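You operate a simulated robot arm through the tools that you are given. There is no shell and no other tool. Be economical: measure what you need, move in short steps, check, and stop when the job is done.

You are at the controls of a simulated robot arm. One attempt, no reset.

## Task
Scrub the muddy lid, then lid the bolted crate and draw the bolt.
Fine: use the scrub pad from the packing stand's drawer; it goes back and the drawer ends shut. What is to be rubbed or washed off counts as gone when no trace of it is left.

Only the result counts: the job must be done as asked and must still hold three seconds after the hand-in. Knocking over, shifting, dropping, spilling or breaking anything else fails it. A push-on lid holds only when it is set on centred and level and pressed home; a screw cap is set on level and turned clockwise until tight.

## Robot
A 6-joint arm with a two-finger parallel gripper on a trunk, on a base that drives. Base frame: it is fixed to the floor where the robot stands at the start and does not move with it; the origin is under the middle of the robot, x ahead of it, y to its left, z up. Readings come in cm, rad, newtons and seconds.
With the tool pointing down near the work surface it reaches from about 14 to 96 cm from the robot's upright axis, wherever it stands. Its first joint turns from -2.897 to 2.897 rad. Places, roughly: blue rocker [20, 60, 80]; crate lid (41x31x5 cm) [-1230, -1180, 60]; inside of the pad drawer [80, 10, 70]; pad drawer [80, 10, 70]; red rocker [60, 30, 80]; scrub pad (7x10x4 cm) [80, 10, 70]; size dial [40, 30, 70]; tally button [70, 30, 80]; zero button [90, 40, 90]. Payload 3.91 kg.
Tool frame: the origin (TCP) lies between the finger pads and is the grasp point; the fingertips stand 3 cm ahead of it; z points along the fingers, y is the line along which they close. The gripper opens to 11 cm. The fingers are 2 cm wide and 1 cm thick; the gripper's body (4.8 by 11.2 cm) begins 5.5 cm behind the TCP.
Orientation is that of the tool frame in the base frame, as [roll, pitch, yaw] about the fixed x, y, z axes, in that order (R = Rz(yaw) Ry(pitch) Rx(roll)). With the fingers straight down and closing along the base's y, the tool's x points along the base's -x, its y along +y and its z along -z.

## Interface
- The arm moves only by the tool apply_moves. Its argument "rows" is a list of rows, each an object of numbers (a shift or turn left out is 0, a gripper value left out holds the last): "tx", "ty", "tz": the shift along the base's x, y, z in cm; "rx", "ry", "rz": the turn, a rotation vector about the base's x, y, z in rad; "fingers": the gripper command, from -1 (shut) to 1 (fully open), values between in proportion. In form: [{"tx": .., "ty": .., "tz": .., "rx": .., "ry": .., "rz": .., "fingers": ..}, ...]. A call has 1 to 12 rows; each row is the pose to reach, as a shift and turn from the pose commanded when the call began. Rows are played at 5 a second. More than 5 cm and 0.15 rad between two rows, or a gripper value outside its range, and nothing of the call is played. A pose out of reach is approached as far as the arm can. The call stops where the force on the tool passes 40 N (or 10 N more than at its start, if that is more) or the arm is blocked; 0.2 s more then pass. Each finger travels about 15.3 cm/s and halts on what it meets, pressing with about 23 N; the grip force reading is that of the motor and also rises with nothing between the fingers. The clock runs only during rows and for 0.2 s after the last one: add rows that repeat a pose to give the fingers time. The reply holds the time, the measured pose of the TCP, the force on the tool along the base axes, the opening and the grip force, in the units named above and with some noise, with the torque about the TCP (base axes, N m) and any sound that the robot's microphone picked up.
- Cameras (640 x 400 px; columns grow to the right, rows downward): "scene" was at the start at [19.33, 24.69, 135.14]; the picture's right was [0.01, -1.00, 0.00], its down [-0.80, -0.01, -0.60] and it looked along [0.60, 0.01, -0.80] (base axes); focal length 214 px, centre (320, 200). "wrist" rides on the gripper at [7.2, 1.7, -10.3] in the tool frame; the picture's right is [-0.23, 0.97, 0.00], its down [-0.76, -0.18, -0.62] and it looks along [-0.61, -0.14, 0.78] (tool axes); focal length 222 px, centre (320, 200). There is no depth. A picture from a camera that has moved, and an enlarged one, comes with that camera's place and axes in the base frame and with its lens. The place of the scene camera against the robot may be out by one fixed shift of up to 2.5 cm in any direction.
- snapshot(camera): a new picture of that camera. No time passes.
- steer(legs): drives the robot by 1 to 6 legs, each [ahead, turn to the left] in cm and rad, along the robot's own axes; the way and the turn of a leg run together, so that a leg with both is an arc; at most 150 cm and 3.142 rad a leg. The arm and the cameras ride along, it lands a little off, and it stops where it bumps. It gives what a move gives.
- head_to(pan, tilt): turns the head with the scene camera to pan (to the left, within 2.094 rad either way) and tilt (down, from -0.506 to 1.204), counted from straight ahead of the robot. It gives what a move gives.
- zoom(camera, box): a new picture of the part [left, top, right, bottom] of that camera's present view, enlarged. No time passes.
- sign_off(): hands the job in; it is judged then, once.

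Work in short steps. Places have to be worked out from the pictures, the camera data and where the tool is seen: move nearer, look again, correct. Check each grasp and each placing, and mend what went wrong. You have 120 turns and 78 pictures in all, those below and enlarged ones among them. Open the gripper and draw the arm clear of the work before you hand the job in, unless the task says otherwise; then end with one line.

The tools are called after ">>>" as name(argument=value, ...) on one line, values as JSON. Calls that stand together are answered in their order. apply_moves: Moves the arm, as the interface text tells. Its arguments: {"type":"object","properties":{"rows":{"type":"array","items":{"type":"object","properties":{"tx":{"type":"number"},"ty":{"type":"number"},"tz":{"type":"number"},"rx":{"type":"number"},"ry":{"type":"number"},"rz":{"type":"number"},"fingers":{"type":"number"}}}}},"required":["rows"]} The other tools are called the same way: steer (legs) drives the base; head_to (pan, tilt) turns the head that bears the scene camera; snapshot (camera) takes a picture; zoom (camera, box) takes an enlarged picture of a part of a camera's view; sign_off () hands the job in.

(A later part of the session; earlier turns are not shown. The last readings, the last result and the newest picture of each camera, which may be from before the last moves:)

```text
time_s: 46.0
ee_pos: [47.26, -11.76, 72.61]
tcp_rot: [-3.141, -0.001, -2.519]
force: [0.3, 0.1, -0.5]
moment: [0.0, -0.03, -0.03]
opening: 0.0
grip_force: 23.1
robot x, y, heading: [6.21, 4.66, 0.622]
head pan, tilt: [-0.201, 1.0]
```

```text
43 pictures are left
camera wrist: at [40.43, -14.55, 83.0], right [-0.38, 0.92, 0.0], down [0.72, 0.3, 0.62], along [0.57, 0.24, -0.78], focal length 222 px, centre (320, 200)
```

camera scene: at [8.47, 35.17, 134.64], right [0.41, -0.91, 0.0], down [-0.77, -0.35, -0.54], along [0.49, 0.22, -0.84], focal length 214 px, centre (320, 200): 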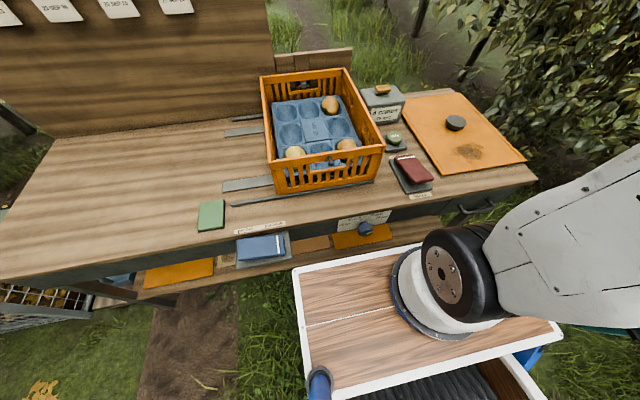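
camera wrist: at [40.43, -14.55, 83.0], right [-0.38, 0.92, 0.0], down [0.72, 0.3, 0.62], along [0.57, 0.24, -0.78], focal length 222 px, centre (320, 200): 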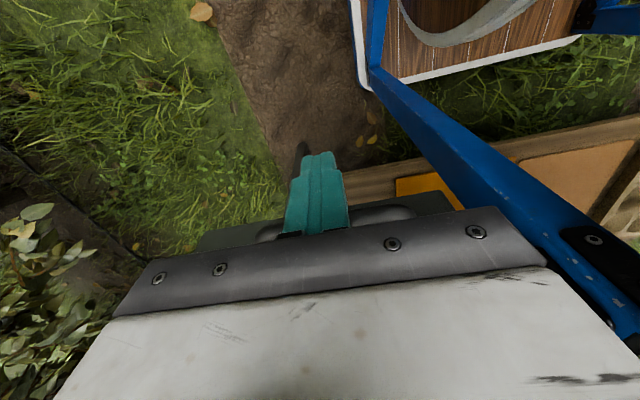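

The closed fingers are in front of the bar, between its ends. Pushing straight in.

>>> apply_moves(rows=[{"tx": 2.03, "ty": 1.46}, {"tx": 4.06, "ty": 2.91}, {"tx": 6.1, "ty": 4.37}, {"tx": 8.13, "ty": 5.83}, {"tx": 10.16, "ty": 7.28}, {"tx": 12.19, "ty": 8.74}, {"tx": 13.8, "ty": 9.9}, {"tx": 14.6, "ty": 10.5}, {"tx": 15.1, "ty": 10.85}, {"tx": 15.5, "ty": 11.1}, {"tx": 15.85, "ty": 11.4}])

>>> snapshot(camera="wrist")

```text
time_s: 48.2
ee_pos: [62.64, -0.78, 72.7]
tcp_rot: [3.137, -0.006, -2.527]
force: [-6.2, -5.5, 3.2]
moment: [0.0, 0.08, 0.01]
opening: 0.0
grip_force: 23.2
robot x, y, heading: [6.2, 4.15, 0.62]
head pan, tilt: [-0.201, 1.0]
stopped in row 11: the force on the tool passed its limit at 47 N (the readings are from after the stop); the commanded pose is now the measured one
```

```text
42 pictures are left
camera wrist: at [55.76, -3.67, 82.93], right [-0.38, 0.93, 0.0], down [0.73, 0.3, 0.62], along [0.57, 0.24, -0.79], focal length 222 px, centre (320, 200)
```

wrist: 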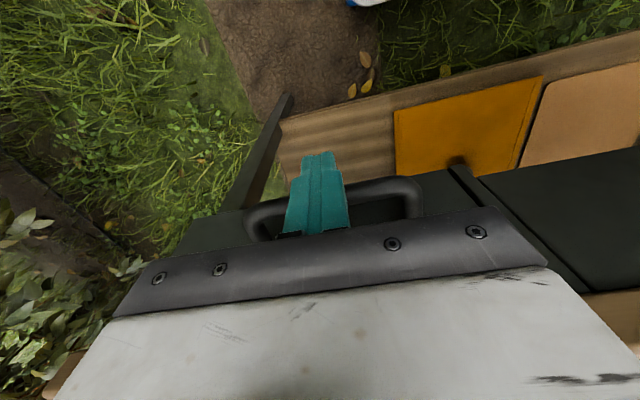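

The drawer is shut against its stop. I'll back off, rise, open, and go look at the knob from nearby.

>>> apply_moves(rows=[{"tx": -3, "ty": -2.1}, {"tx": -3, "ty": -2.1, "tz": 4.5}, {"tx": -3, "ty": -2.1, "tz": 9}, {"tx": -3, "ty": -2.1, "tz": 13.5}, {"tx": -3, "ty": -2.1, "tz": 18, "fingers": 1}, {"tx": 0, "ty": 0.2, "tz": 21}, {"tx": 3, "ty": 2.4, "tz": 24}, {"tx": 6, "ty": 4.6, "tz": 27}, {"tx": 9, "ty": 6.8, "tz": 29}])

>>> snapshot(camera="wrist")

```text
time_s: 50.2
ee_pos: [71.73, 6.1, 101.41]
tcp_rot: [3.138, -0.005, -2.524]
force: [0.6, -0.2, -0.1]
moment: [0.0, 0.04, 0.0]
opening: 11.01
grip_force: 0.0
robot x, y, heading: [6.56, 4.34, 0.623]
head pan, tilt: [-0.201, 1.0]
```

```text
41 pictures are left
camera wrist: at [64.85, 3.16, 111.84], right [-0.38, 0.93, 0.0], down [0.73, 0.3, 0.62], along [0.57, 0.24, -0.79], focal length 222 px, centre (320, 200)
```

wrist: 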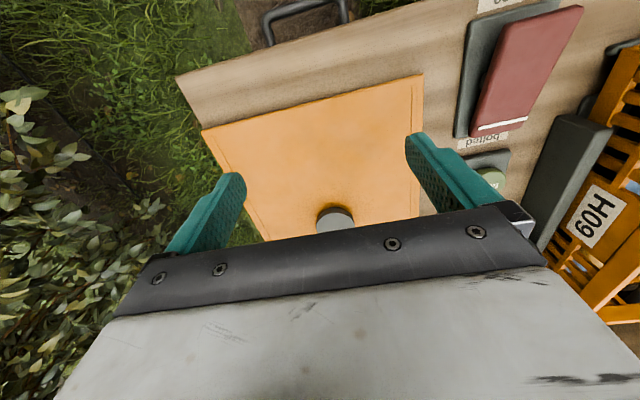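

The drawer shows shut. The knob is cut off by the gripper's edge, so I'll rise to see the whole lid and the crate from above.

>>> apply_moves(rows=[{"tx": 0.5, "ty": 0.3, "tz": 4.5}, {"tx": 1, "ty": 0.7, "tz": 9}, {"tx": 1.6, "ty": 1.2, "tz": 13}])

>>> snapshot(camera="wrist")

```text
time_s: 51.0
ee_pos: [73.44, 7.35, 114.51]
tcp_rot: [3.137, -0.004, -2.524]
force: [0.3, -0.2, -0.3]
moment: [-0.01, 0.01, 0.01]
opening: 11.02
grip_force: 0.1
robot x, y, heading: [6.31, 4.31, 0.622]
head pan, tilt: [-0.201, 1.0]
```

```text
40 pictures are left
camera wrist: at [66.44, 4.44, 124.89], right [-0.38, 0.93, 0.0], down [0.73, 0.3, 0.62], along [0.57, 0.24, -0.79], focal length 222 px, centre (320, 200)
```

wrist: 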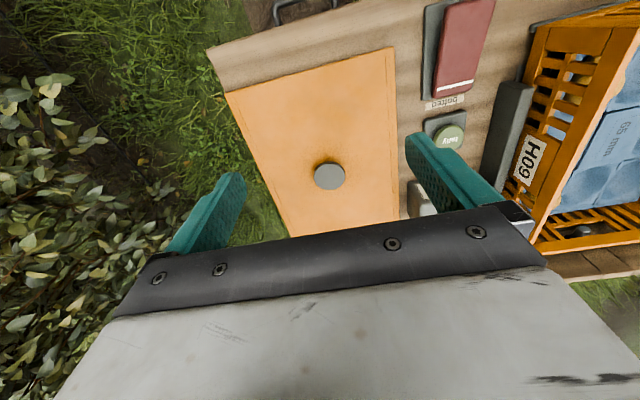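

Knob ≈ [89.0, 16.3], diameter ~6.6 cm, lid heading ~0.62. Before lifting the lid I need the crate's exact pose, so I'll move across to view it.

>>> apply_moves(rows=[{"tx": -2.7, "ty": 3.5, "tz": 1}, {"tx": -5.4, "ty": 7, "tz": 2}, {"tx": -8.2, "ty": 10.5, "tz": 3}, {"tx": -10.9, "ty": 14, "tz": 4}, {"tx": -13.6, "ty": 17.5, "tz": 5}, {"tx": -16.4, "ty": 21, "tz": 6}, {"tx": -19.1, "ty": 24.5, "tz": 7}, {"tx": -21.8, "ty": 28, "tz": 8}, {"tx": -24.5, "ty": 31.5, "tz": 9}, {"tx": -27.3, "ty": 35, "tz": 10}, {"tx": -30, "ty": 38.5, "tz": 10}])

>>> snapshot(camera="wrist")

```text
time_s: 53.5
ee_pos: [42.94, 45.71, 124.67]
tcp_rot: [3.139, -0.006, -2.525]
force: [-0.1, -0.1, -0.9]
moment: [0.01, -0.01, 0.04]
opening: 11.01
grip_force: 0.1
robot x, y, heading: [6.39, 4.51, 0.623]
head pan, tilt: [-0.201, 1.0]
```

```text
39 pictures are left
camera wrist: at [36.16, 42.93, 135.07], right [-0.38, 0.93, 0.0], down [0.73, 0.3, 0.62], along [0.57, 0.24, -0.79], focal length 222 px, centre (320, 200)
```

wrist: 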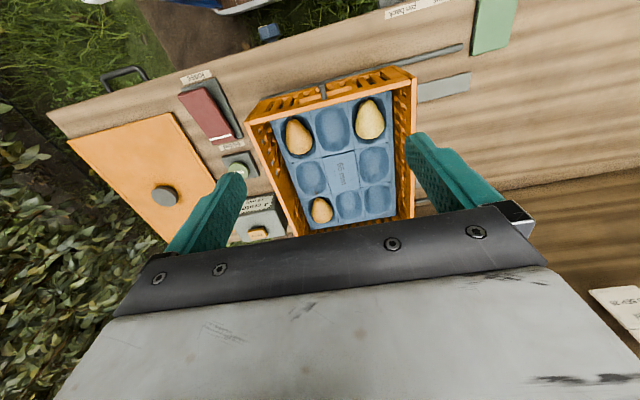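

The crate and lid are both in view. Zooming in for the rim corners.

>>> zoom(camera="wrist", box=[230, 55, 438, 240])

```text
2.16 times, centred on (334, 148) of wrist
camera zoom: at [36.16, 42.93, 135.07], right [-0.38, 0.93, 0.0], down [0.73, 0.3, 0.62], along [0.57, 0.24, -0.79], focal length 480 px, centre (290, 314)
```

zoom: 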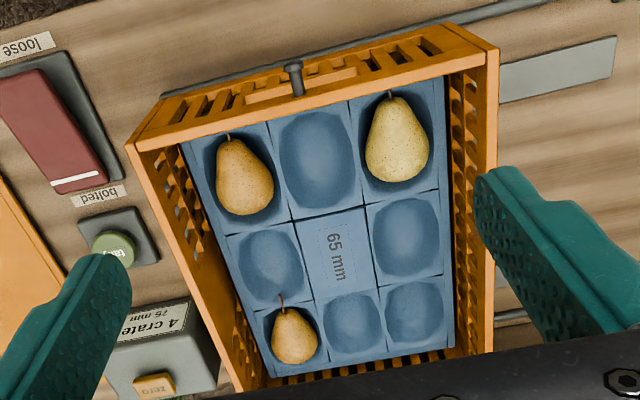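

Crate front rim mid ≈ n 65.4, l 12.8 at z≈93, heading 0.62, so the lid needs to move ≈ +3.5 in n and +51.7 in l. I'll go to above the knob.

>>> apply_moves(rows=[{"tx": 3.84, "ty": -2.45, "tz": -1}, {"tx": 7.68, "ty": -4.9, "tz": -2}, {"tx": 11.5, "ty": -7.35, "tz": -3}, {"tx": 15.35, "ty": -9.8, "tz": -4}, {"tx": 19.2, "ty": -12.25, "tz": -5}, {"tx": 23, "ty": -14.7, "tz": -6}, {"tx": 26.9, "ty": -17.15, "tz": -7}, {"tx": 30.7, "ty": -19.6, "tz": -8}, {"tx": 34.5, "ty": -22.05, "tz": -9.5}, {"tx": 38.4, "ty": -24.5, "tz": -11}, {"tx": 42.2, "ty": -26.95, "tz": -12.5}, {"tx": 46.06, "ty": -29.4, "tz": -14}])

>>> apply_moves(rows=[{"tz": -4.5}, {"tz": -9}, {"tz": -13.5}, {"tz": -17}])

>>> snapshot(camera="wrist")

>>> zoom(camera="scene", box=[390, 80, 550, 180])

```text
time_s: 56.0
ee_pos: [89.4, 16.17, 110.46]
tcp_rot: [3.138, -0.004, -2.521]
force: [0.1, 0.6, 0.5]
moment: [-0.01, -0.02, -0.01]
opening: 10.97
grip_force: 0.0
robot x, y, heading: [6.17, 4.21, 0.62]
head pan, tilt: [-0.201, 1.0]
```

```text
time_s: 57.0
ee_pos: [89.17, 16.17, 93.44]
tcp_rot: [3.138, -0.005, -2.524]
force: [-0.7, -0.6, 0.6]
moment: [0.01, -0.01, -0.03]
opening: 10.98
grip_force: 0.1
robot x, y, heading: [6.28, 4.13, 0.622]
head pan, tilt: [-0.201, 1.0]
```

```text
37 pictures are left
camera wrist: at [82.23, 13.25, 103.82], right [-0.38, 0.93, 0.0], down [0.73, 0.3, 0.62], along [0.57, 0.24, -0.79], focal length 222 px, centre (320, 200)
```

wrist: 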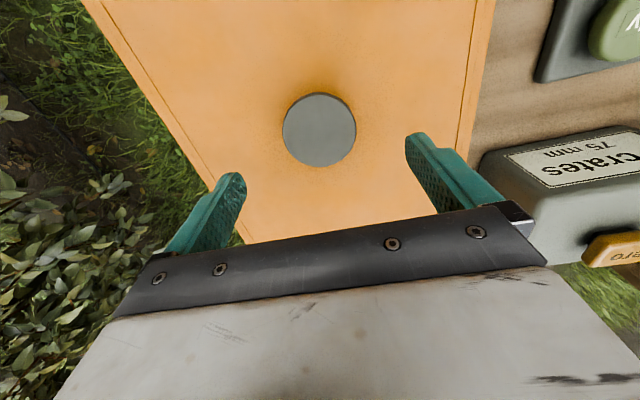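

```text
4.00 times, centred on (470, 130) of scene
camera zoom: at [8.48, 35.13, 134.64], right [0.41, -0.91, 0.0], down [-0.77, -0.34, -0.54], along [0.49, 0.22, -0.84], focal length 858 px, centre (-280, 480)
```

zoom: 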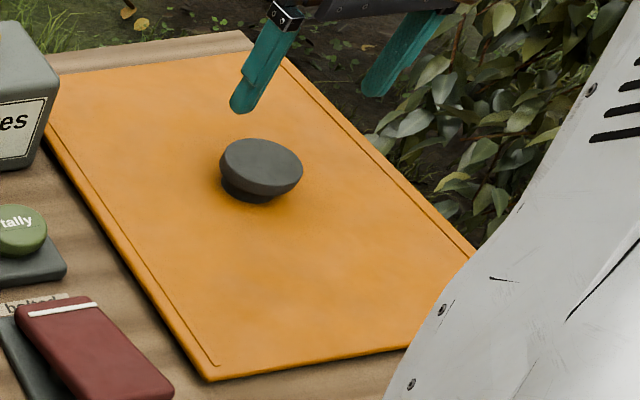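

The knob centre is ≈ [88.9, 16.1, 84.5], almost exactly under the TCP. I'll check the speckles around the knob up close from the wrist.

>>> zoom(camera="wrist", box=[140, 0, 500, 225])

```text
1.78 times, centred on (320, 112) of wrist
camera zoom: at [82.23, 13.25, 103.82], right [-0.38, 0.93, 0.0], down [0.73, 0.3, 0.62], along [0.57, 0.24, -0.79], focal length 395 px, centre (320, 356)
```

zoom: 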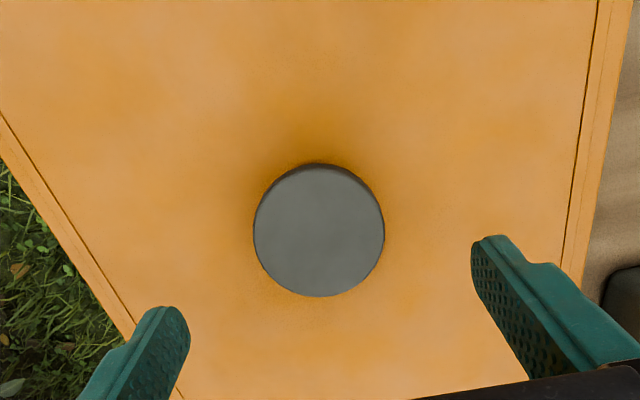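

That is only shading. Now I'll descend around the knob to find the lid surface.

>>> apply_moves(rows=[{"tx": -0.25, "tz": -3}, {"tx": -0.25, "tz": -6}, {"tx": -0.25, "tz": -7.5}, {"tx": -0.25, "tz": -8.2}, {"tx": -0.25, "tz": -8.6}])

```text
time_s: 58.2
ee_pos: [89.27, 16.33, 84.91]
tcp_rot: [3.138, -0.006, -2.523]
force: [-0.6, 0.0, 0.2]
moment: [0.03, -0.01, -0.01]
opening: 11.01
grip_force: 0.2
robot x, y, heading: [6.35, 4.83, 0.617]
head pan, tilt: [-0.201, 1.0]
```

The tips are at ~81.9 without touching. Closing on the knob.

>>> apply_moves(rows=[{"fingers": 0.4}, {"fingers": 0.0}, {"fingers": -0.3}, {"fingers": -0.3}])

>>> snapshot(camera="wrist")

```text
time_s: 59.2
ee_pos: [89.19, 16.21, 84.85]
tcp_rot: [3.138, -0.005, -2.524]
force: [-0.1, 0.8, 0.2]
moment: [-0.23, -0.31, -0.04]
opening: 6.75
grip_force: 23.3
robot x, y, heading: [6.52, 4.38, 0.619]
head pan, tilt: [-0.201, 1.0]
```

```text
34 pictures are left
camera wrist: at [82.26, 13.43, 95.29], right [-0.38, 0.93, 0.0], down [0.73, 0.3, 0.62], along [0.57, 0.24, -0.79], focal length 222 px, centre (320, 200)
```

wrist: 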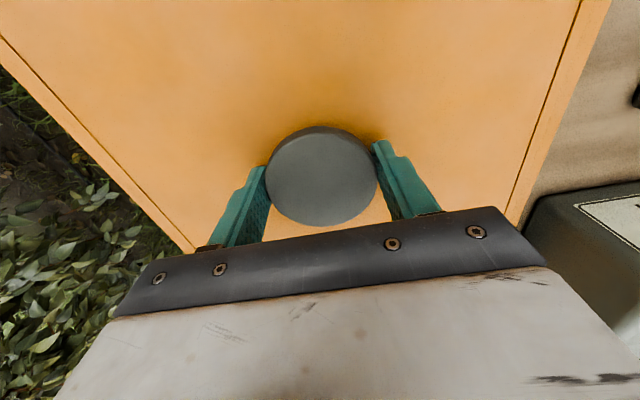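

Gripped at 6.75 cm, but the knob sits about 0.6 cm nearer than the pads' middle. I'll reopen, shift back 0.6 cm and grip again, then lift slightly.

>>> apply_moves(rows=[{"fingers": 0.3}, {"fingers": 0.5}, {"tx": -0.5, "ty": -0.35, "fingers": 0.5}, {"tx": -0.5, "ty": -0.35, "tz": -0.2, "fingers": 0.0}, {"tx": -0.5, "ty": -0.35, "tz": -0.2, "fingers": -0.5}, {"tx": -0.5, "ty": -0.35, "tz": -0.2, "fingers": -1}, {"tx": -0.5, "ty": -0.35, "tz": -0.2, "fingers": -1}, {"tx": -0.5, "ty": -0.35, "tz": 1}, {"tx": -0.5, "ty": -0.35, "tz": 2.5}])

>>> zoom(camera="scene", box=[370, 60, 562, 180])

```text
time_s: 61.2
ee_pos: [88.55, 15.97, 87.36]
tcp_rot: [3.137, -0.008, -2.523]
force: [0.0, -0.3, -3.2]
moment: [0.01, 0.02, 0.01]
opening: 6.72
grip_force: 22.7
robot x, y, heading: [6.27, 4.48, 0.618]
head pan, tilt: [-0.201, 1.0]
```

```text
3.33 times, centred on (466, 120) of scene
camera zoom: at [8.54, 35.13, 134.64], right [0.41, -0.91, 0.0], down [-0.77, -0.34, -0.54], along [0.49, 0.22, -0.84], focal length 715 px, centre (-167, 467)
```

zoom: 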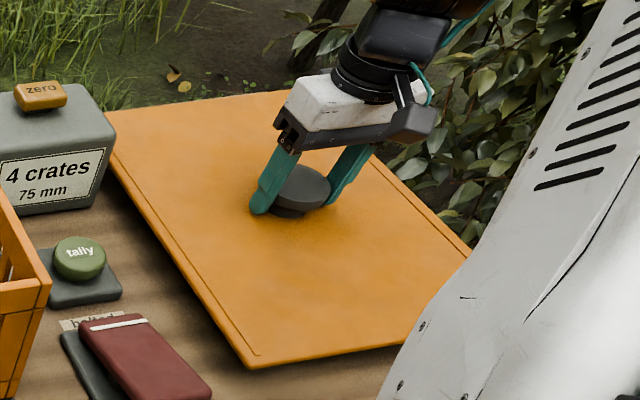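

The lid is lifted: 3.2 N, level, no moment. Raising well above the crate rim and the tally box.

>>> apply_moves(rows=[{"tz": 3}, {"tz": 6}, {"tz": 9}, {"tz": 12}, {"tz": 15}, {"tz": 18}, {"tz": 21}, {"tz": 24}, {"tz": 26}])

>>> apply_moves(rows=[{"tx": -2.5, "ty": 3.5}, {"tx": -5, "ty": 7}, {"tx": -7.5, "ty": 10.5}, {"tx": -10, "ty": 14}, {"tx": -12.5, "ty": 17.5}, {"tx": -15, "ty": 21}, {"tx": -17.5, "ty": 24.5}, {"tx": -20, "ty": 28}, {"tx": -22.5, "ty": 31.5}, {"tx": -25, "ty": 35}, {"tx": -27, "ty": 39.5}, {"tx": -27, "ty": 44.2}])

>>> head_to(pan=0.1, tilt=0.7)

>>> snapshot(camera="wrist")

>>> snapshot(camera="scene")

```text
time_s: 63.2
ee_pos: [88.77, 15.95, 113.44]
tcp_rot: [3.138, -0.006, -2.525]
force: [0.2, 0.4, -2.4]
moment: [-0.04, 0.05, 0.0]
opening: 6.76
grip_force: 22.5
robot x, y, heading: [6.31, 4.61, 0.618]
head pan, tilt: [-0.201, 1.0]
```

```text
time_s: 65.8
ee_pos: [61.42, 60.25, 113.71]
tcp_rot: [3.138, -0.004, -2.524]
force: [0.1, -0.2, -1.5]
moment: [0.04, 0.0, 0.0]
opening: 6.71
grip_force: 22.8
robot x, y, heading: [5.96, 4.52, 0.616]
head pan, tilt: [-0.201, 1.0]
```

```text
time_s: 66.7
ee_pos: [61.51, 60.23, 113.5]
tcp_rot: [3.138, -0.003, -2.525]
force: [-0.1, 0.6, -2.9]
moment: [-0.02, 0.04, 0.0]
opening: 6.75
grip_force: 22.9
robot x, y, heading: [6.29, 4.5, 0.62]
head pan, tilt: [0.099, 0.7]
```

```text
32 pictures are left
camera wrist: at [54.62, 57.45, 123.92], right [-0.38, 0.93, 0.0], down [0.73, 0.3, 0.62], along [0.57, 0.24, -0.79], focal length 222 px, centre (320, 200)
```

wrist: 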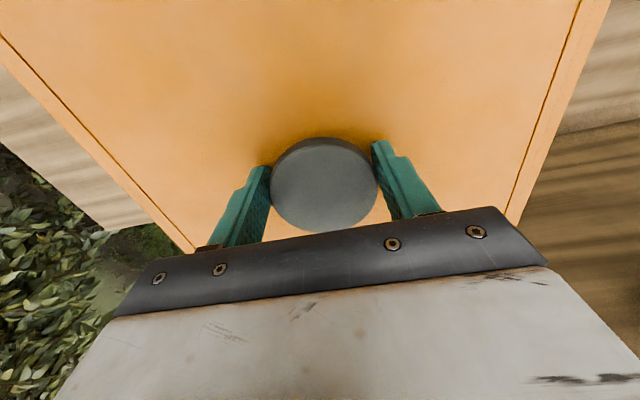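

```text
31 pictures are left
camera scene: at [8.53, 37.9, 136.97], right [0.66, -0.75, 0.0], down [-0.48, -0.43, -0.76], along [0.57, 0.5, -0.64], focal length 214 px, centre (320, 200)
```

scene: 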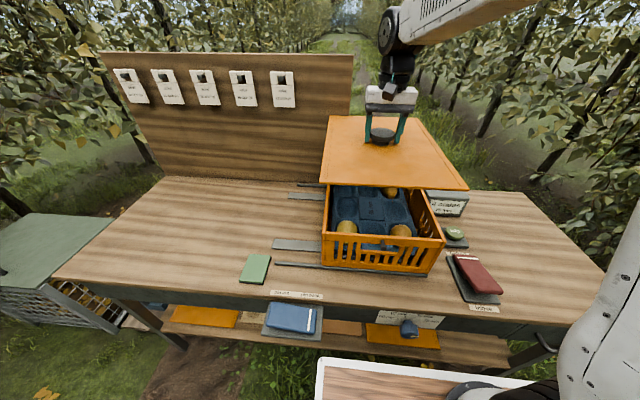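

The scene camera now sees lid and crate together. Zooming in to measure their relative positions.

>>> zoom(camera="scene", box=[300, 90, 492, 290])

```text
2.00 times, centred on (396, 190) of scene
camera zoom: at [8.53, 37.9, 136.97], right [0.66, -0.75, 0.0], down [-0.48, -0.43, -0.76], along [0.57, 0.5, -0.64], focal length 429 px, centre (168, 220)
```

zoom: 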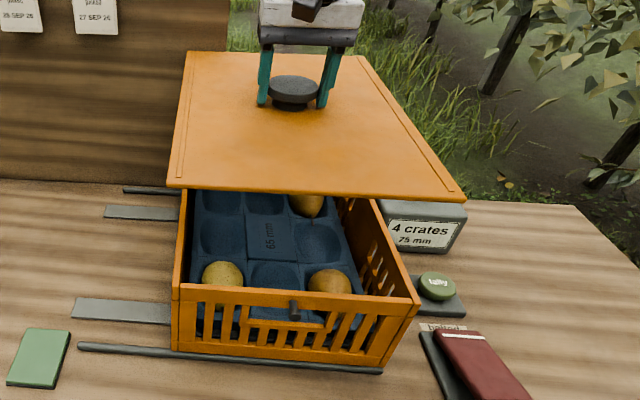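

The lid edge is level with the crate front in n and ~1 cm too far left. I'll shift 1 cm right and lower to ~4 cm above the rim, then measure again.

>>> apply_moves(rows=[{"tx": 0.6, "ty": -0.8, "tz": -2}, {"tx": 0.6, "ty": -0.8, "tz": -5}, {"tx": 0.6, "ty": -0.8, "tz": -8.5}])

>>> zoom(camera="scene", box=[310, 120, 470, 280])

```text
time_s: 67.5
ee_pos: [62.12, 59.33, 104.93]
tcp_rot: [3.137, -0.006, -2.523]
force: [0.1, 0.1, -2.0]
moment: [-0.01, 0.02, 0.0]
opening: 6.74
grip_force: 23.1
robot x, y, heading: [6.06, 4.58, 0.621]
head pan, tilt: [0.099, 0.7]
```

```text
2.50 times, centred on (390, 200) of scene
camera zoom: at [8.51, 37.89, 136.98], right [0.66, -0.75, 0.0], down [-0.48, -0.42, -0.76], along [0.57, 0.5, -0.64], focal length 536 px, centre (145, 200)
```

zoom: 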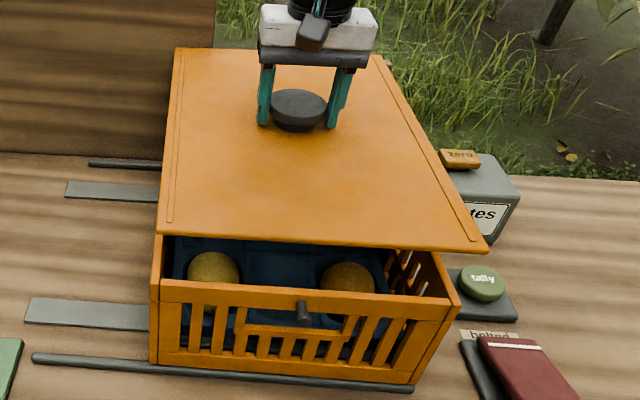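

The lid looks near-aligned; I'll zoom in on both front corners for precise alignment and twist.

>>> zoom(camera="scene", box=[305, 200, 369, 240])

>>> zoom(camera="scene", box=[415, 208, 479, 248])

```text
10.00 times, centred on (337, 220) of scene
camera zoom: at [8.51, 37.89, 136.98], right [0.66, -0.75, 0.0], down [-0.48, -0.42, -0.76], along [0.57, 0.5, -0.64], focal length 2145 px, centre (150, 0)
```

zoom: 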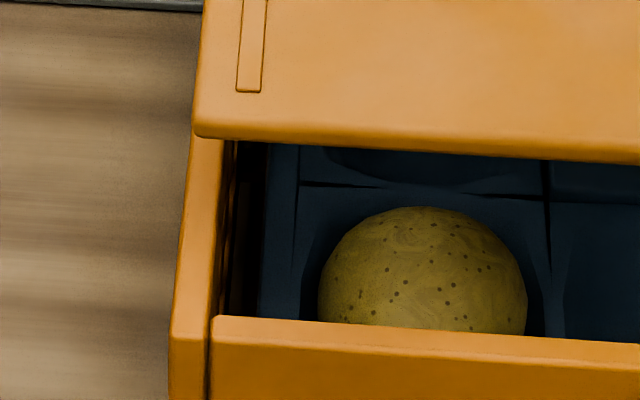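

```text
10.00 times, centred on (447, 228) of scene
camera zoom: at [8.51, 37.89, 136.98], right [0.66, -0.75, 0.0], down [-0.48, -0.42, -0.76], along [0.57, 0.5, -0.64], focal length 2145 px, centre (-950, -80)
```

zoom: 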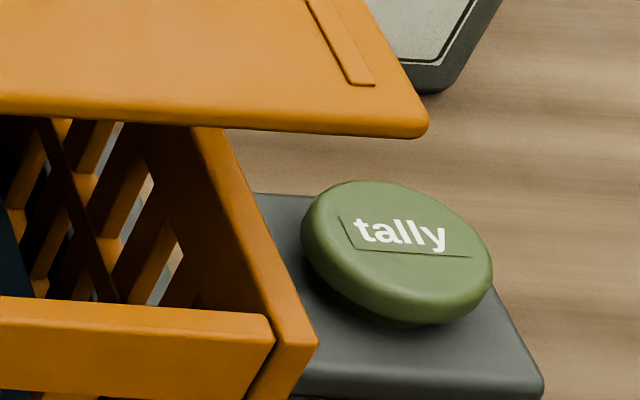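

Twist agrees within ~0.3°. The lid appears ~0.9 cm too far back and ~0.4 cm too far right. I'll correct and lower 3.5 cm more.

>>> apply_moves(rows=[{"tx": -0.88, "ty": -0.14}, {"tx": -0.88, "ty": -0.14, "tz": -2}, {"tx": -0.88, "ty": -0.14, "tz": -3.5}])

>>> zoom(camera="scene", box=[305, 205, 369, 245])

>>> zoom(camera="scene", box=[415, 208, 479, 248])

```text
time_s: 68.2
ee_pos: [61.42, 59.07, 101.4]
tcp_rot: [3.139, -0.005, -2.522]
force: [-0.2, 0.0, -2.9]
moment: [-0.02, 0.03, -0.01]
opening: 6.77
grip_force: 23.0
robot x, y, heading: [6.12, 4.57, 0.621]
head pan, tilt: [0.099, 0.7]
```

```text
10.00 times, centred on (337, 225) of scene
camera zoom: at [8.53, 37.9, 136.98], right [0.66, -0.75, 0.0], down [-0.48, -0.42, -0.76], along [0.57, 0.5, -0.64], focal length 2145 px, centre (150, -50)
```

zoom: 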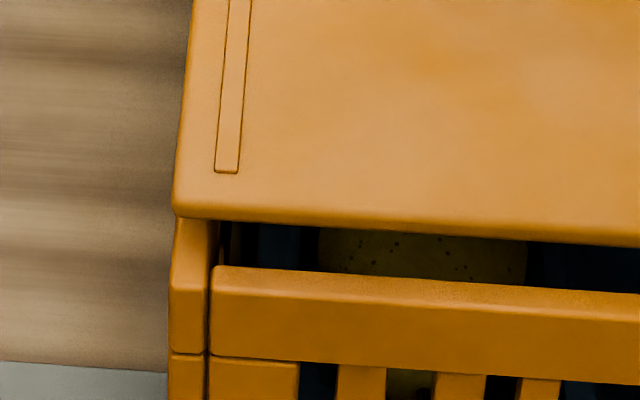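

```text
10.00 times, centred on (447, 228) of scene
camera zoom: at [8.53, 37.9, 136.98], right [0.66, -0.75, 0.0], down [-0.48, -0.42, -0.76], along [0.57, 0.5, -0.64], focal length 2145 px, centre (-950, -80)
```

zoom: 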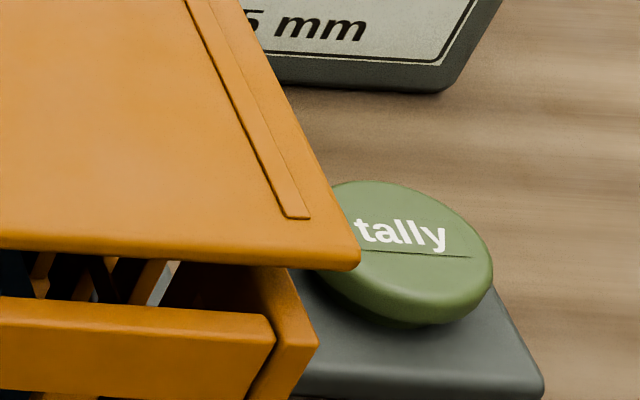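

The corners match well now; only the height ambiguity (1–3 cm left) affects the along-depth alignment. I'll lower slowly by 1.2 cm and re-measure.

>>> apply_moves(rows=[{"tz": -0.4}, {"tz": -0.8}, {"tz": -1.2}])

>>> zoom(camera="scene", box=[305, 205, 369, 245])

>>> zoom(camera="scene", box=[415, 208, 479, 248])

```text
time_s: 69.0
ee_pos: [61.29, 59.19, 100.21]
tcp_rot: [3.139, -0.007, -2.524]
force: [-1.6, -1.9, 2.1]
moment: [0.18, -0.65, -0.2]
opening: 6.74
grip_force: 23.4
robot x, y, heading: [6.3, 4.81, 0.622]
head pan, tilt: [0.099, 0.7]
```

```text
10.00 times, centred on (337, 225) of scene
camera zoom: at [8.51, 37.89, 136.98], right [0.66, -0.75, 0.0], down [-0.48, -0.42, -0.77], along [0.57, 0.5, -0.64], focal length 2145 px, centre (150, -50)
```

zoom: 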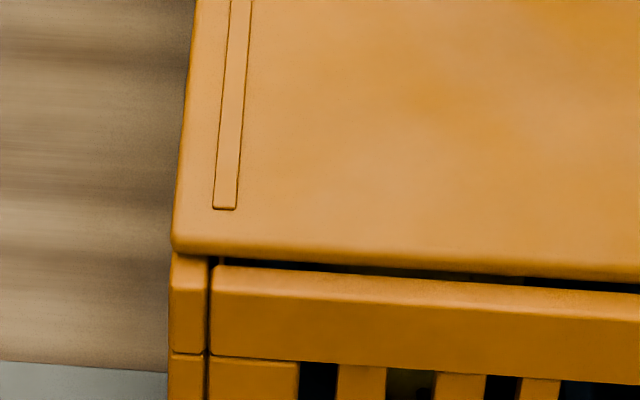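

```text
10.00 times, centred on (447, 228) of scene
camera zoom: at [8.51, 37.89, 136.98], right [0.66, -0.75, 0.0], down [-0.48, -0.42, -0.77], along [0.57, 0.5, -0.64], focal length 2145 px, centre (-950, -80)
```

zoom: 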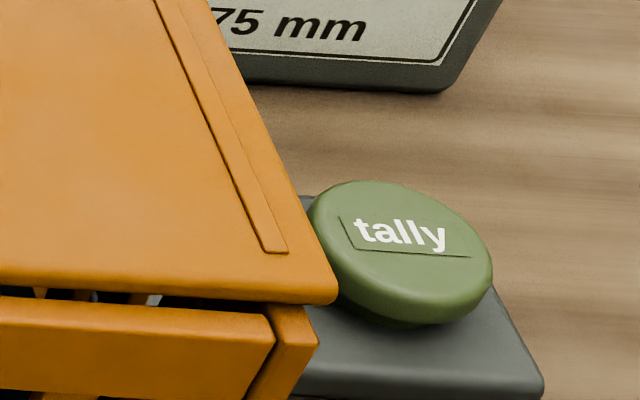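

The lid just touched at its back (moment indicates contact behind the middle). Measured misalignment is ~0.6 cm too far back, 0.2 cm too far right. I'll lift, correct and lower again.

>>> apply_moves(rows=[{"tz": 0.5}, {"tz": 0.5, "tx": -0.6, "ty": -0.22}, {"tz": 0.1, "tx": -0.6, "ty": -0.22}, {"tz": -0.2, "tx": -0.6, "ty": -0.22}, {"tz": -0.5, "tx": -0.6, "ty": -0.22}])

```text
time_s: 70.2
ee_pos: [60.83, 58.88, 99.85]
tcp_rot: [3.138, -0.004, -2.523]
force: [0.7, -0.6, 8.9]
moment: [-0.34, 0.36, -0.19]
opening: 6.75
grip_force: 22.8
robot x, y, heading: [6.15, 4.59, 0.624]
head pan, tilt: [0.099, 0.7]
```

Now the contact is nearly centred (level resistance of ~12 N). Checking the seating visually.

>>> zoom(camera="scene", box=[305, 205, 369, 245])

>>> zoom(camera="scene", box=[415, 208, 479, 248])

```text
10.00 times, centred on (337, 225) of scene
camera zoom: at [8.51, 37.88, 136.98], right [0.66, -0.75, 0.0], down [-0.48, -0.42, -0.77], along [0.57, 0.5, -0.64], focal length 2145 px, centre (150, -50)
```

zoom: 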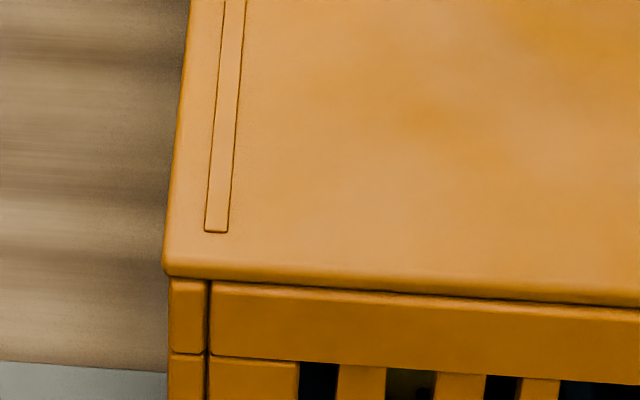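

```text
10.00 times, centred on (447, 228) of scene
camera zoom: at [8.51, 37.88, 136.98], right [0.66, -0.75, 0.0], down [-0.48, -0.42, -0.77], along [0.57, 0.5, -0.64], focal length 2145 px, centre (-950, -80)
```

zoom: 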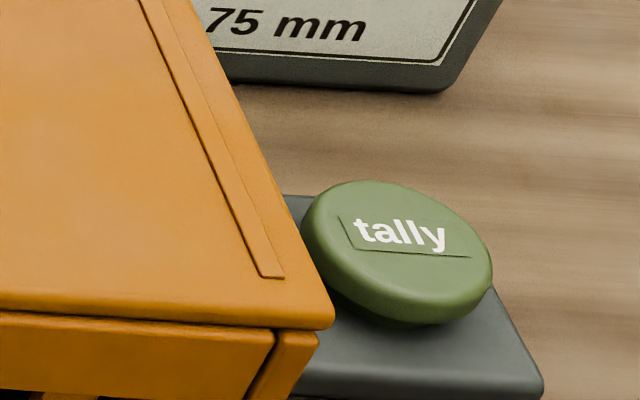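

The lid is set on almost perfectly centred. Pressing down gradually.

>>> apply_moves(rows=[{"tz": -0.15}, {"tz": -0.3}, {"tz": -0.45}, {"tz": -0.6}, {"tz": -0.8}])

```text
time_s: 71.0
ee_pos: [60.68, 59.13, 99.66]
tcp_rot: [3.138, 0.0, -2.525]
force: [-5.8, -4.7, 13.1]
moment: [-0.85, -0.03, -0.58]
opening: 6.76
grip_force: 23.0
robot x, y, heading: [6.27, 4.88, 0.62]
head pan, tilt: [0.099, 0.7]
stopped in row 3: the force on the tool passed its limit at 43 N (the readings are from after the stop); the commanded pose is now the measured one
```

It stopped at 43 N, with a slight sideways reaction toward −n. I'll ease 0.1 cm that way and press again.

>>> apply_moves(rows=[{"tx": -0.1, "ty": -0.1, "tz": 0.1}, {"tx": -0.1, "ty": -0.1, "tz": -0.1}, {"tx": -0.1, "ty": -0.1, "tz": -0.3}, {"tx": -0.1, "ty": -0.1, "tz": -0.5}])

>>> zoom(camera="scene", box=[300, 150, 492, 270])

```text
time_s: 71.9
ee_pos: [60.82, 59.2, 99.79]
tcp_rot: [3.134, 0.005, -2.525]
force: [-6.0, -5.6, 11.9]
moment: [-0.04, 0.52, -0.52]
opening: 6.75
grip_force: 22.7
robot x, y, heading: [6.49, 4.29, 0.623]
head pan, tilt: [0.099, 0.7]
stopped in row 4: the force on the tool passed its limit at 47 N (the readings are from after the stop); the commanded pose is now the measured one
```

```text
3.33 times, centred on (396, 210) of scene
camera zoom: at [8.49, 37.85, 136.99], right [0.66, -0.75, 0.0], down [-0.48, -0.42, -0.77], along [0.58, 0.5, -0.64], focal length 715 px, centre (67, 167)
```

zoom: 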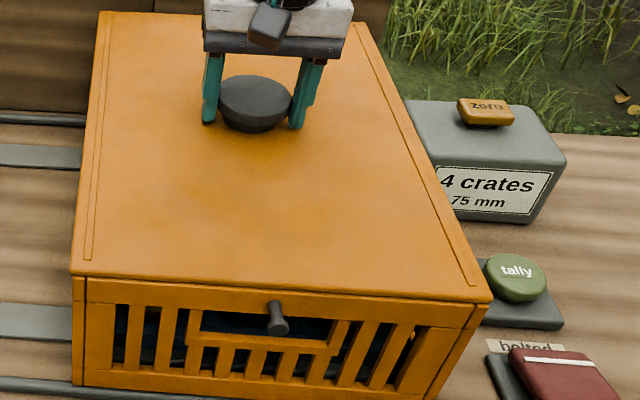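

It looks nearly flush. I'll check the gap at the front edge and look for the lid's level.

>>> zoom(camera="scene", box=[310, 215, 374, 255])

>>> zoom(camera="scene", box=[400, 215, 464, 255])

```text
10.00 times, centred on (342, 235) of scene
camera zoom: at [8.49, 37.85, 136.99], right [0.66, -0.75, 0.0], down [-0.48, -0.42, -0.77], along [0.58, 0.5, -0.64], focal length 2145 px, centre (100, -150)
```

zoom: 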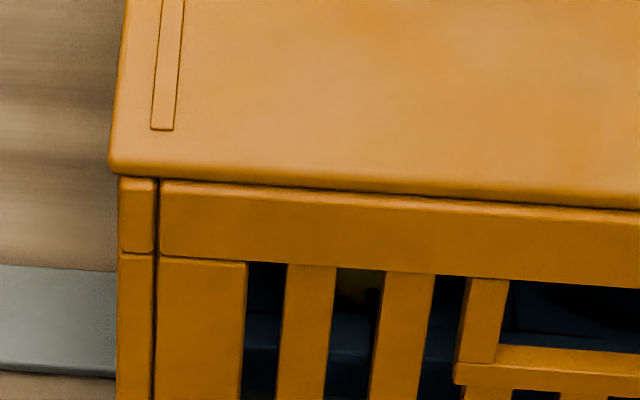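

```text
10.00 times, centred on (432, 235) of scene
camera zoom: at [8.49, 37.85, 136.99], right [0.66, -0.75, 0.0], down [-0.48, -0.42, -0.77], along [0.58, 0.5, -0.64], focal length 2145 px, centre (-800, -150)
```

zoom: 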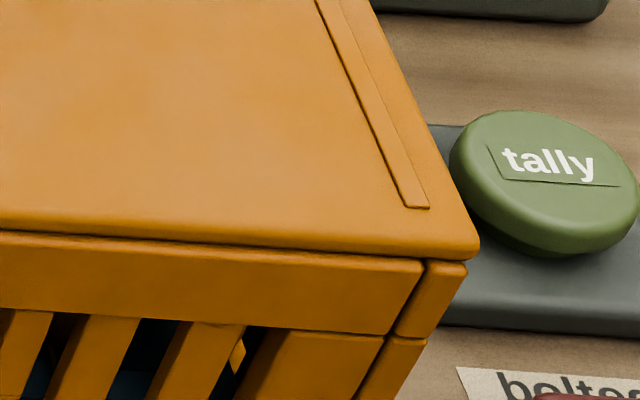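

The lid edges look flush at both front corners. To be sure it is home, I'll release, rise, close the fingers and press on the middle of the knob.

>>> apply_moves(rows=[{"tz": 0.1, "fingers": -0.2}, {"tz": 0.1, "fingers": 0.4}, {"tz": 0.1, "fingers": 1}, {"tz": 0.1, "fingers": 1}, {"tz": 3}, {"tz": 6}, {"tz": 6, "fingers": -1}, {"tz": 6, "fingers": -1}, {"tz": 6, "fingers": -1}, {"tz": 6, "fingers": -1}])

>>> snapshot(camera="wrist")

```text
time_s: 74.1
ee_pos: [60.85, 59.13, 105.62]
tcp_rot: [3.136, 0.005, -2.525]
force: [0.1, 0.2, -0.1]
moment: [0.04, 0.0, 0.01]
opening: 0.0
grip_force: 23.3
robot x, y, heading: [6.3, 4.46, 0.618]
head pan, tilt: [0.099, 0.7]
```

```text
17 pictures are left
camera wrist: at [53.86, 56.21, 115.98], right [-0.38, 0.93, 0.01], down [0.72, 0.29, 0.63], along [0.58, 0.24, -0.78], focal length 222 px, centre (320, 200)
```

wrist: 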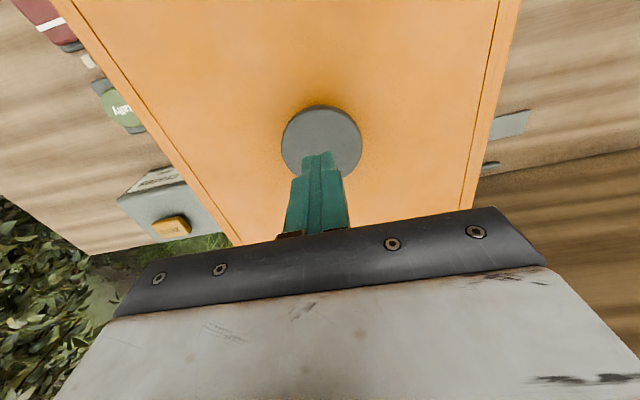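

The fist is centred over the knob. Pressing down until the force limit.

>>> apply_moves(rows=[{"tz": -1.5}, {"tz": -2.5}, {"tz": -2.8}, {"tz": -3}, {"tz": -3.2}, {"tz": -3.35}, {"tz": -3.5}, {"tz": -3.65}, {"tz": -3.8}])

```text
time_s: 76.1
ee_pos: [60.83, 59.11, 102.25]
tcp_rot: [3.133, 0.013, -2.523]
force: [-5.5, -5.3, 14.2]
moment: [-0.27, 0.26, 0.0]
opening: 0.0
grip_force: 23.2
robot x, y, heading: [6.4, 4.5, 0.619]
head pan, tilt: [0.099, 0.7]
stopped in row 9: the force on the tool passed its limit at 44 N (the readings are from after the stop); the commanded pose is now the measured one
```

It held at 44 N. I'll step up to more force gradually to make sure it's fully home.

>>> apply_moves(rows=[{"tz": -0.1}, {"tz": -0.2}, {"tz": -0.25}])

```text
time_s: 76.8
ee_pos: [60.84, 59.19, 102.21]
tcp_rot: [3.134, 0.014, -2.523]
force: [-5.8, -5.8, 13.4]
moment: [-0.27, 0.26, -0.02]
opening: 0.0
grip_force: 23.0
robot x, y, heading: [6.38, 4.43, 0.62]
head pan, tilt: [0.099, 0.7]
stopped in row 3: the force on the tool passed its limit at 42 N (the readings are from after the stop); the commanded pose is now the measured one
```

>>> apply_moves(rows=[{"tz": -0.1}, {"tz": -0.19}, {"tz": -0.19}])

>>> apply_moves(rows=[{"tz": -0.06}, {"tz": -0.08}])

>>> apply_moves(rows=[{"tz": -0.06}, {"tz": -0.08}])

```text
time_s: 77.6
ee_pos: [61.0, 59.3, 102.31]
tcp_rot: [3.131, 0.019, -2.524]
force: [-4.8, -6.1, 13.6]
moment: [-0.26, 0.22, -0.01]
opening: 0.0
grip_force: 22.8
robot x, y, heading: [6.42, 4.34, 0.623]
head pan, tilt: [0.099, 0.7]
stopped in row 3: the force on the tool passed its limit at 41 N (the readings are from after the stop); the commanded pose is now the measured one
```

```text
time_s: 78.2
ee_pos: [60.88, 59.18, 102.04]
tcp_rot: [3.132, 0.019, -2.524]
force: [-5.2, -10.1, 28.3]
moment: [-0.53, 0.36, 0.06]
opening: 0.0
grip_force: 23.1
robot x, y, heading: [6.41, 4.5, 0.623]
head pan, tilt: [0.099, 0.7]
```

```text
time_s: 78.7
ee_pos: [61.0, 59.25, 102.38]
tcp_rot: [3.133, 0.021, -2.522]
force: [-4.2, -6.0, 14.8]
moment: [-0.32, 0.23, -0.02]
opening: 0.01
grip_force: 23.1
robot x, y, heading: [6.05, 4.73, 0.62]
head pan, tilt: [0.099, 0.7]
stopped in row 2: the force on the tool passed its limit at 41 N (the readings are from after the stop); the commanded pose is now the measured one
```

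It's rigid, so the lid is down on the rim. I'll rise, straighten the tool, and inspect all visible edges.

>>> apply_moves(rows=[{"tz": 2}, {"tz": 6, "rx": -0.019, "ry": 0.012}, {"tz": 10, "rx": -0.019, "ry": 0.012}, {"tz": 13, "rx": -0.019, "ry": 0.012}])

>>> zoom(camera="scene", box=[300, 150, 492, 270])

```text
time_s: 79.7
ee_pos: [61.24, 59.4, 115.24]
tcp_rot: [3.14, -0.003, -2.524]
force: [0.7, 0.3, 0.0]
moment: [-0.03, 0.01, 0.02]
opening: 0.0
grip_force: 22.9
robot x, y, heading: [6.33, 4.54, 0.619]
head pan, tilt: [0.099, 0.7]
```

```text
3.33 times, centred on (396, 210) of scene
camera zoom: at [8.54, 37.9, 136.97], right [0.66, -0.75, 0.0], down [-0.48, -0.42, -0.76], along [0.57, 0.5, -0.64], focal length 715 px, centre (67, 167)
```

zoom: 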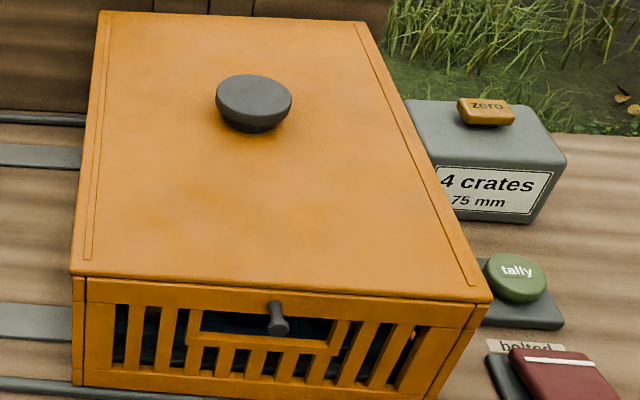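

It looks well seated, but I want to see the lid-to-rim gap along the side. I'll swing to the right of the crate with the wrist camera facing it.

>>> apply_moves(rows=[{"tx": 1.7, "ty": -2.4, "rz": 0.14}, {"tx": 3.4, "ty": -4.8, "rz": 0.28}, {"tx": 5.1, "ty": -7.2, "rz": 0.42}, {"tx": 6.8, "ty": -9.6, "rz": 0.56}, {"tx": 8.5, "ty": -12, "rz": 0.7}, {"tx": 10.2, "ty": -14.4, "rz": 0.84}, {"tx": 12, "ty": -16.8, "rz": 0.98}, {"tx": 13.7, "ty": -19.2, "rz": 1.12}, {"tx": 15.4, "ty": -21.6, "rz": 1.26}, {"tx": 17, "ty": -24, "rz": 1.4}, {"tx": 18.7, "ty": -26.4, "rz": 1.54}, {"tx": 18.7, "ty": -26.4, "tz": -4, "rz": 1.57}])

>>> snapshot(camera="wrist")

```text
time_s: 82.3
ee_pos: [79.58, 33.02, 111.0]
tcp_rot: [3.139, -0.004, -0.953]
force: [0.5, -0.2, 0.2]
moment: [0.01, 0.0, 0.02]
opening: 0.01
grip_force: 23.0
robot x, y, heading: [6.08, 4.56, 0.623]
head pan, tilt: [0.099, 0.7]
```

```text
15 pictures are left
camera wrist: at [82.35, 26.1, 121.51], right [-0.93, -0.38, 0.0], down [-0.3, 0.73, 0.62], along [-0.24, 0.57, -0.78], focal length 222 px, centre (320, 200)
```

wrist: 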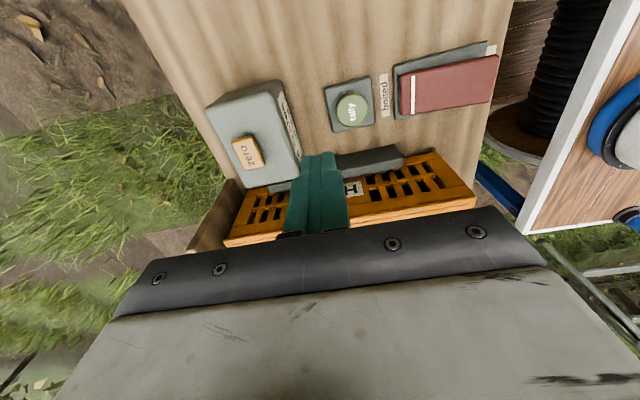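

The side is in view. Zooming on the lid-to-wall line.

>>> zoom(camera="wrist", box=[340, 150, 490, 235])

>>> zoom(camera="wrist", box=[210, 170, 310, 250])

```text
4.27 times, centred on (415, 192) of wrist
camera zoom: at [82.35, 26.1, 121.51], right [-0.93, -0.38, 0.0], down [-0.3, 0.73, 0.62], along [-0.24, 0.57, -0.78], focal length 948 px, centre (-85, 232)
```

zoom: 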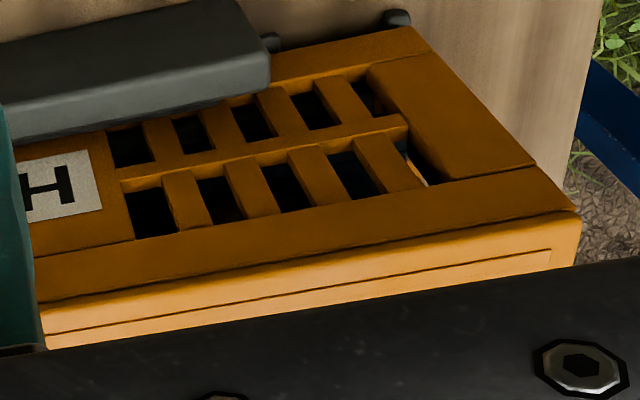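

```text
5.00 times, centred on (260, 210) of wrist
camera zoom: at [82.35, 26.1, 121.51], right [-0.93, -0.38, 0.0], down [-0.3, 0.73, 0.62], along [-0.24, 0.57, -0.78], focal length 1111 px, centre (620, 150)
```

zoom: 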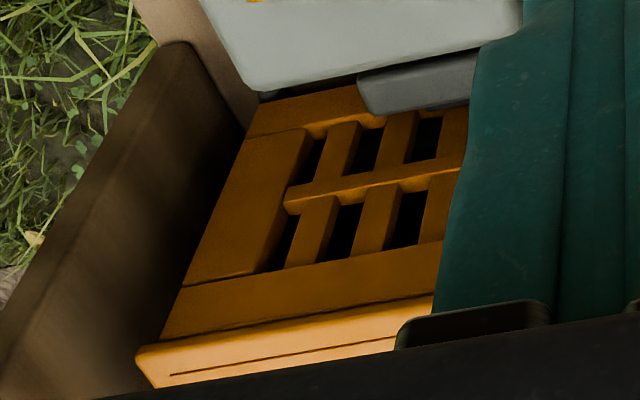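

The lid sits flush front and back on this side. Now the red rocker: its "loose" end is near [57, 23, 82]. I'll move over it and look before pressing.

>>> apply_moves(rows=[{"tx": -4.4, "ty": -2}, {"tx": -8.9, "ty": -4}, {"tx": -13.4, "ty": -5.9}, {"tx": -17.8, "ty": -7.9}, {"tx": -22.3, "ty": -9.9}, {"tx": -22.3, "ty": -9.9, "tz": -4.5}, {"tx": -22.3, "ty": -9.9, "tz": -9}, {"tx": -22.3, "ty": -9.9, "tz": -13.5}, {"tx": -22.3, "ty": -9.9, "tz": -18}])

>>> snapshot(camera="wrist")

>>> zoom(camera="scene", box=[400, 220, 560, 320])

```text
time_s: 84.3
ee_pos: [57.3, 22.91, 92.99]
tcp_rot: [-3.141, -0.003, -0.954]
force: [0.7, 0.1, 0.0]
moment: [0.03, -0.02, 0.0]
opening: 0.01
grip_force: 23.2
robot x, y, heading: [6.37, 4.72, 0.62]
head pan, tilt: [0.099, 0.7]
```

```text
12 pictures are left
camera wrist: at [59.89, 16.02, 103.39], right [-0.93, -0.38, 0.0], down [-0.3, 0.73, 0.62], along [-0.23, 0.57, -0.78], focal length 222 px, centre (320, 200)
```

wrist: 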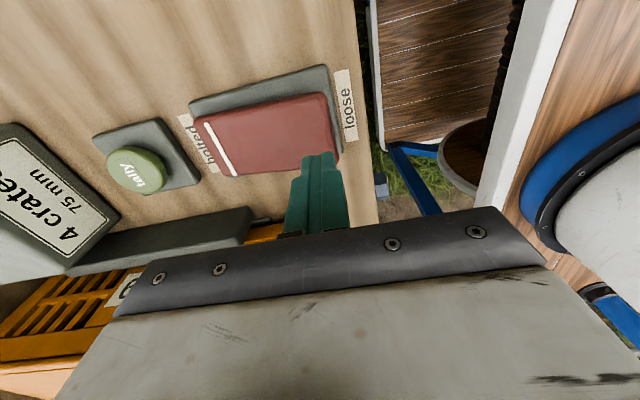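

```text
4.00 times, centred on (480, 270) of scene
camera zoom: at [8.48, 37.86, 136.98], right [0.66, -0.75, 0.0], down [-0.48, -0.42, -0.77], along [0.58, 0.5, -0.64], focal length 858 px, centre (-320, -80)
```

zoom: 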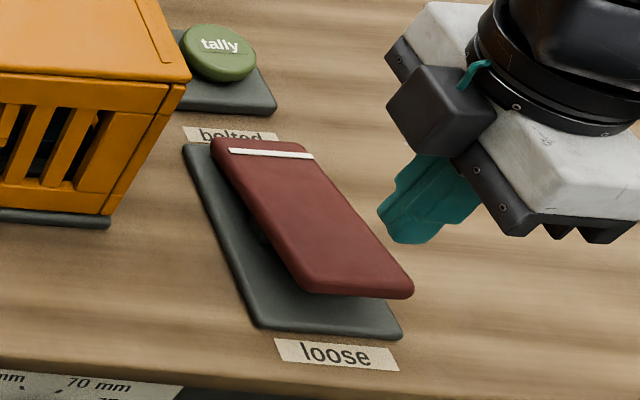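

The rocker is pressed at "bolted" with the "loose" end up, and the fist is right above it. Pressing down.

>>> apply_moves(rows=[{"tz": -3}, {"tz": -5}, {"tz": -6}, {"tz": -7}, {"tz": -7.7}, {"tz": -8.4}, {"tz": -9}, {"tz": -9.5}, {"tz": -10}])

>>> zoom(camera="scene", box=[400, 220, 560, 320])

```text
time_s: 85.3
ee_pos: [58.32, 23.21, 86.5]
tcp_rot: [3.137, -0.003, -0.955]
force: [-10.1, -3.1, 28.5]
moment: [0.14, 0.16, 0.05]
opening: 0.01
grip_force: 22.9
out of reach, approached as far as the arm can: row 1, 2, 3, 4, 5
robot x, y, heading: [6.58, 4.32, 0.623]
head pan, tilt: [0.099, 0.7]
stopped in row 5: the force on the tool passed its limit at 55 N (the readings are from after the stop); the commanded pose is now the measured one
```

```text
4.00 times, centred on (480, 270) of scene
camera zoom: at [8.43, 37.84, 136.99], right [0.66, -0.75, 0.0], down [-0.48, -0.42, -0.77], along [0.58, 0.5, -0.64], focal length 858 px, centre (-320, -80)
```

zoom: 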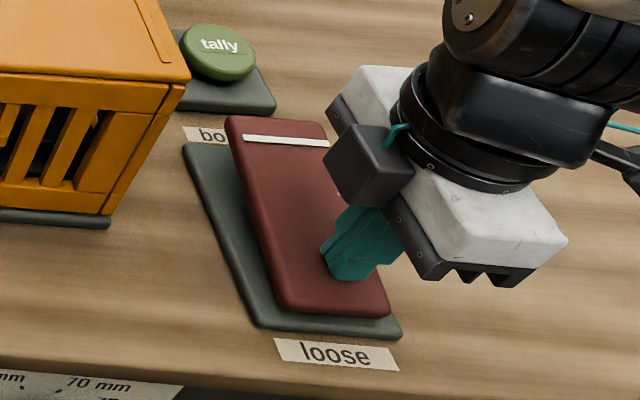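

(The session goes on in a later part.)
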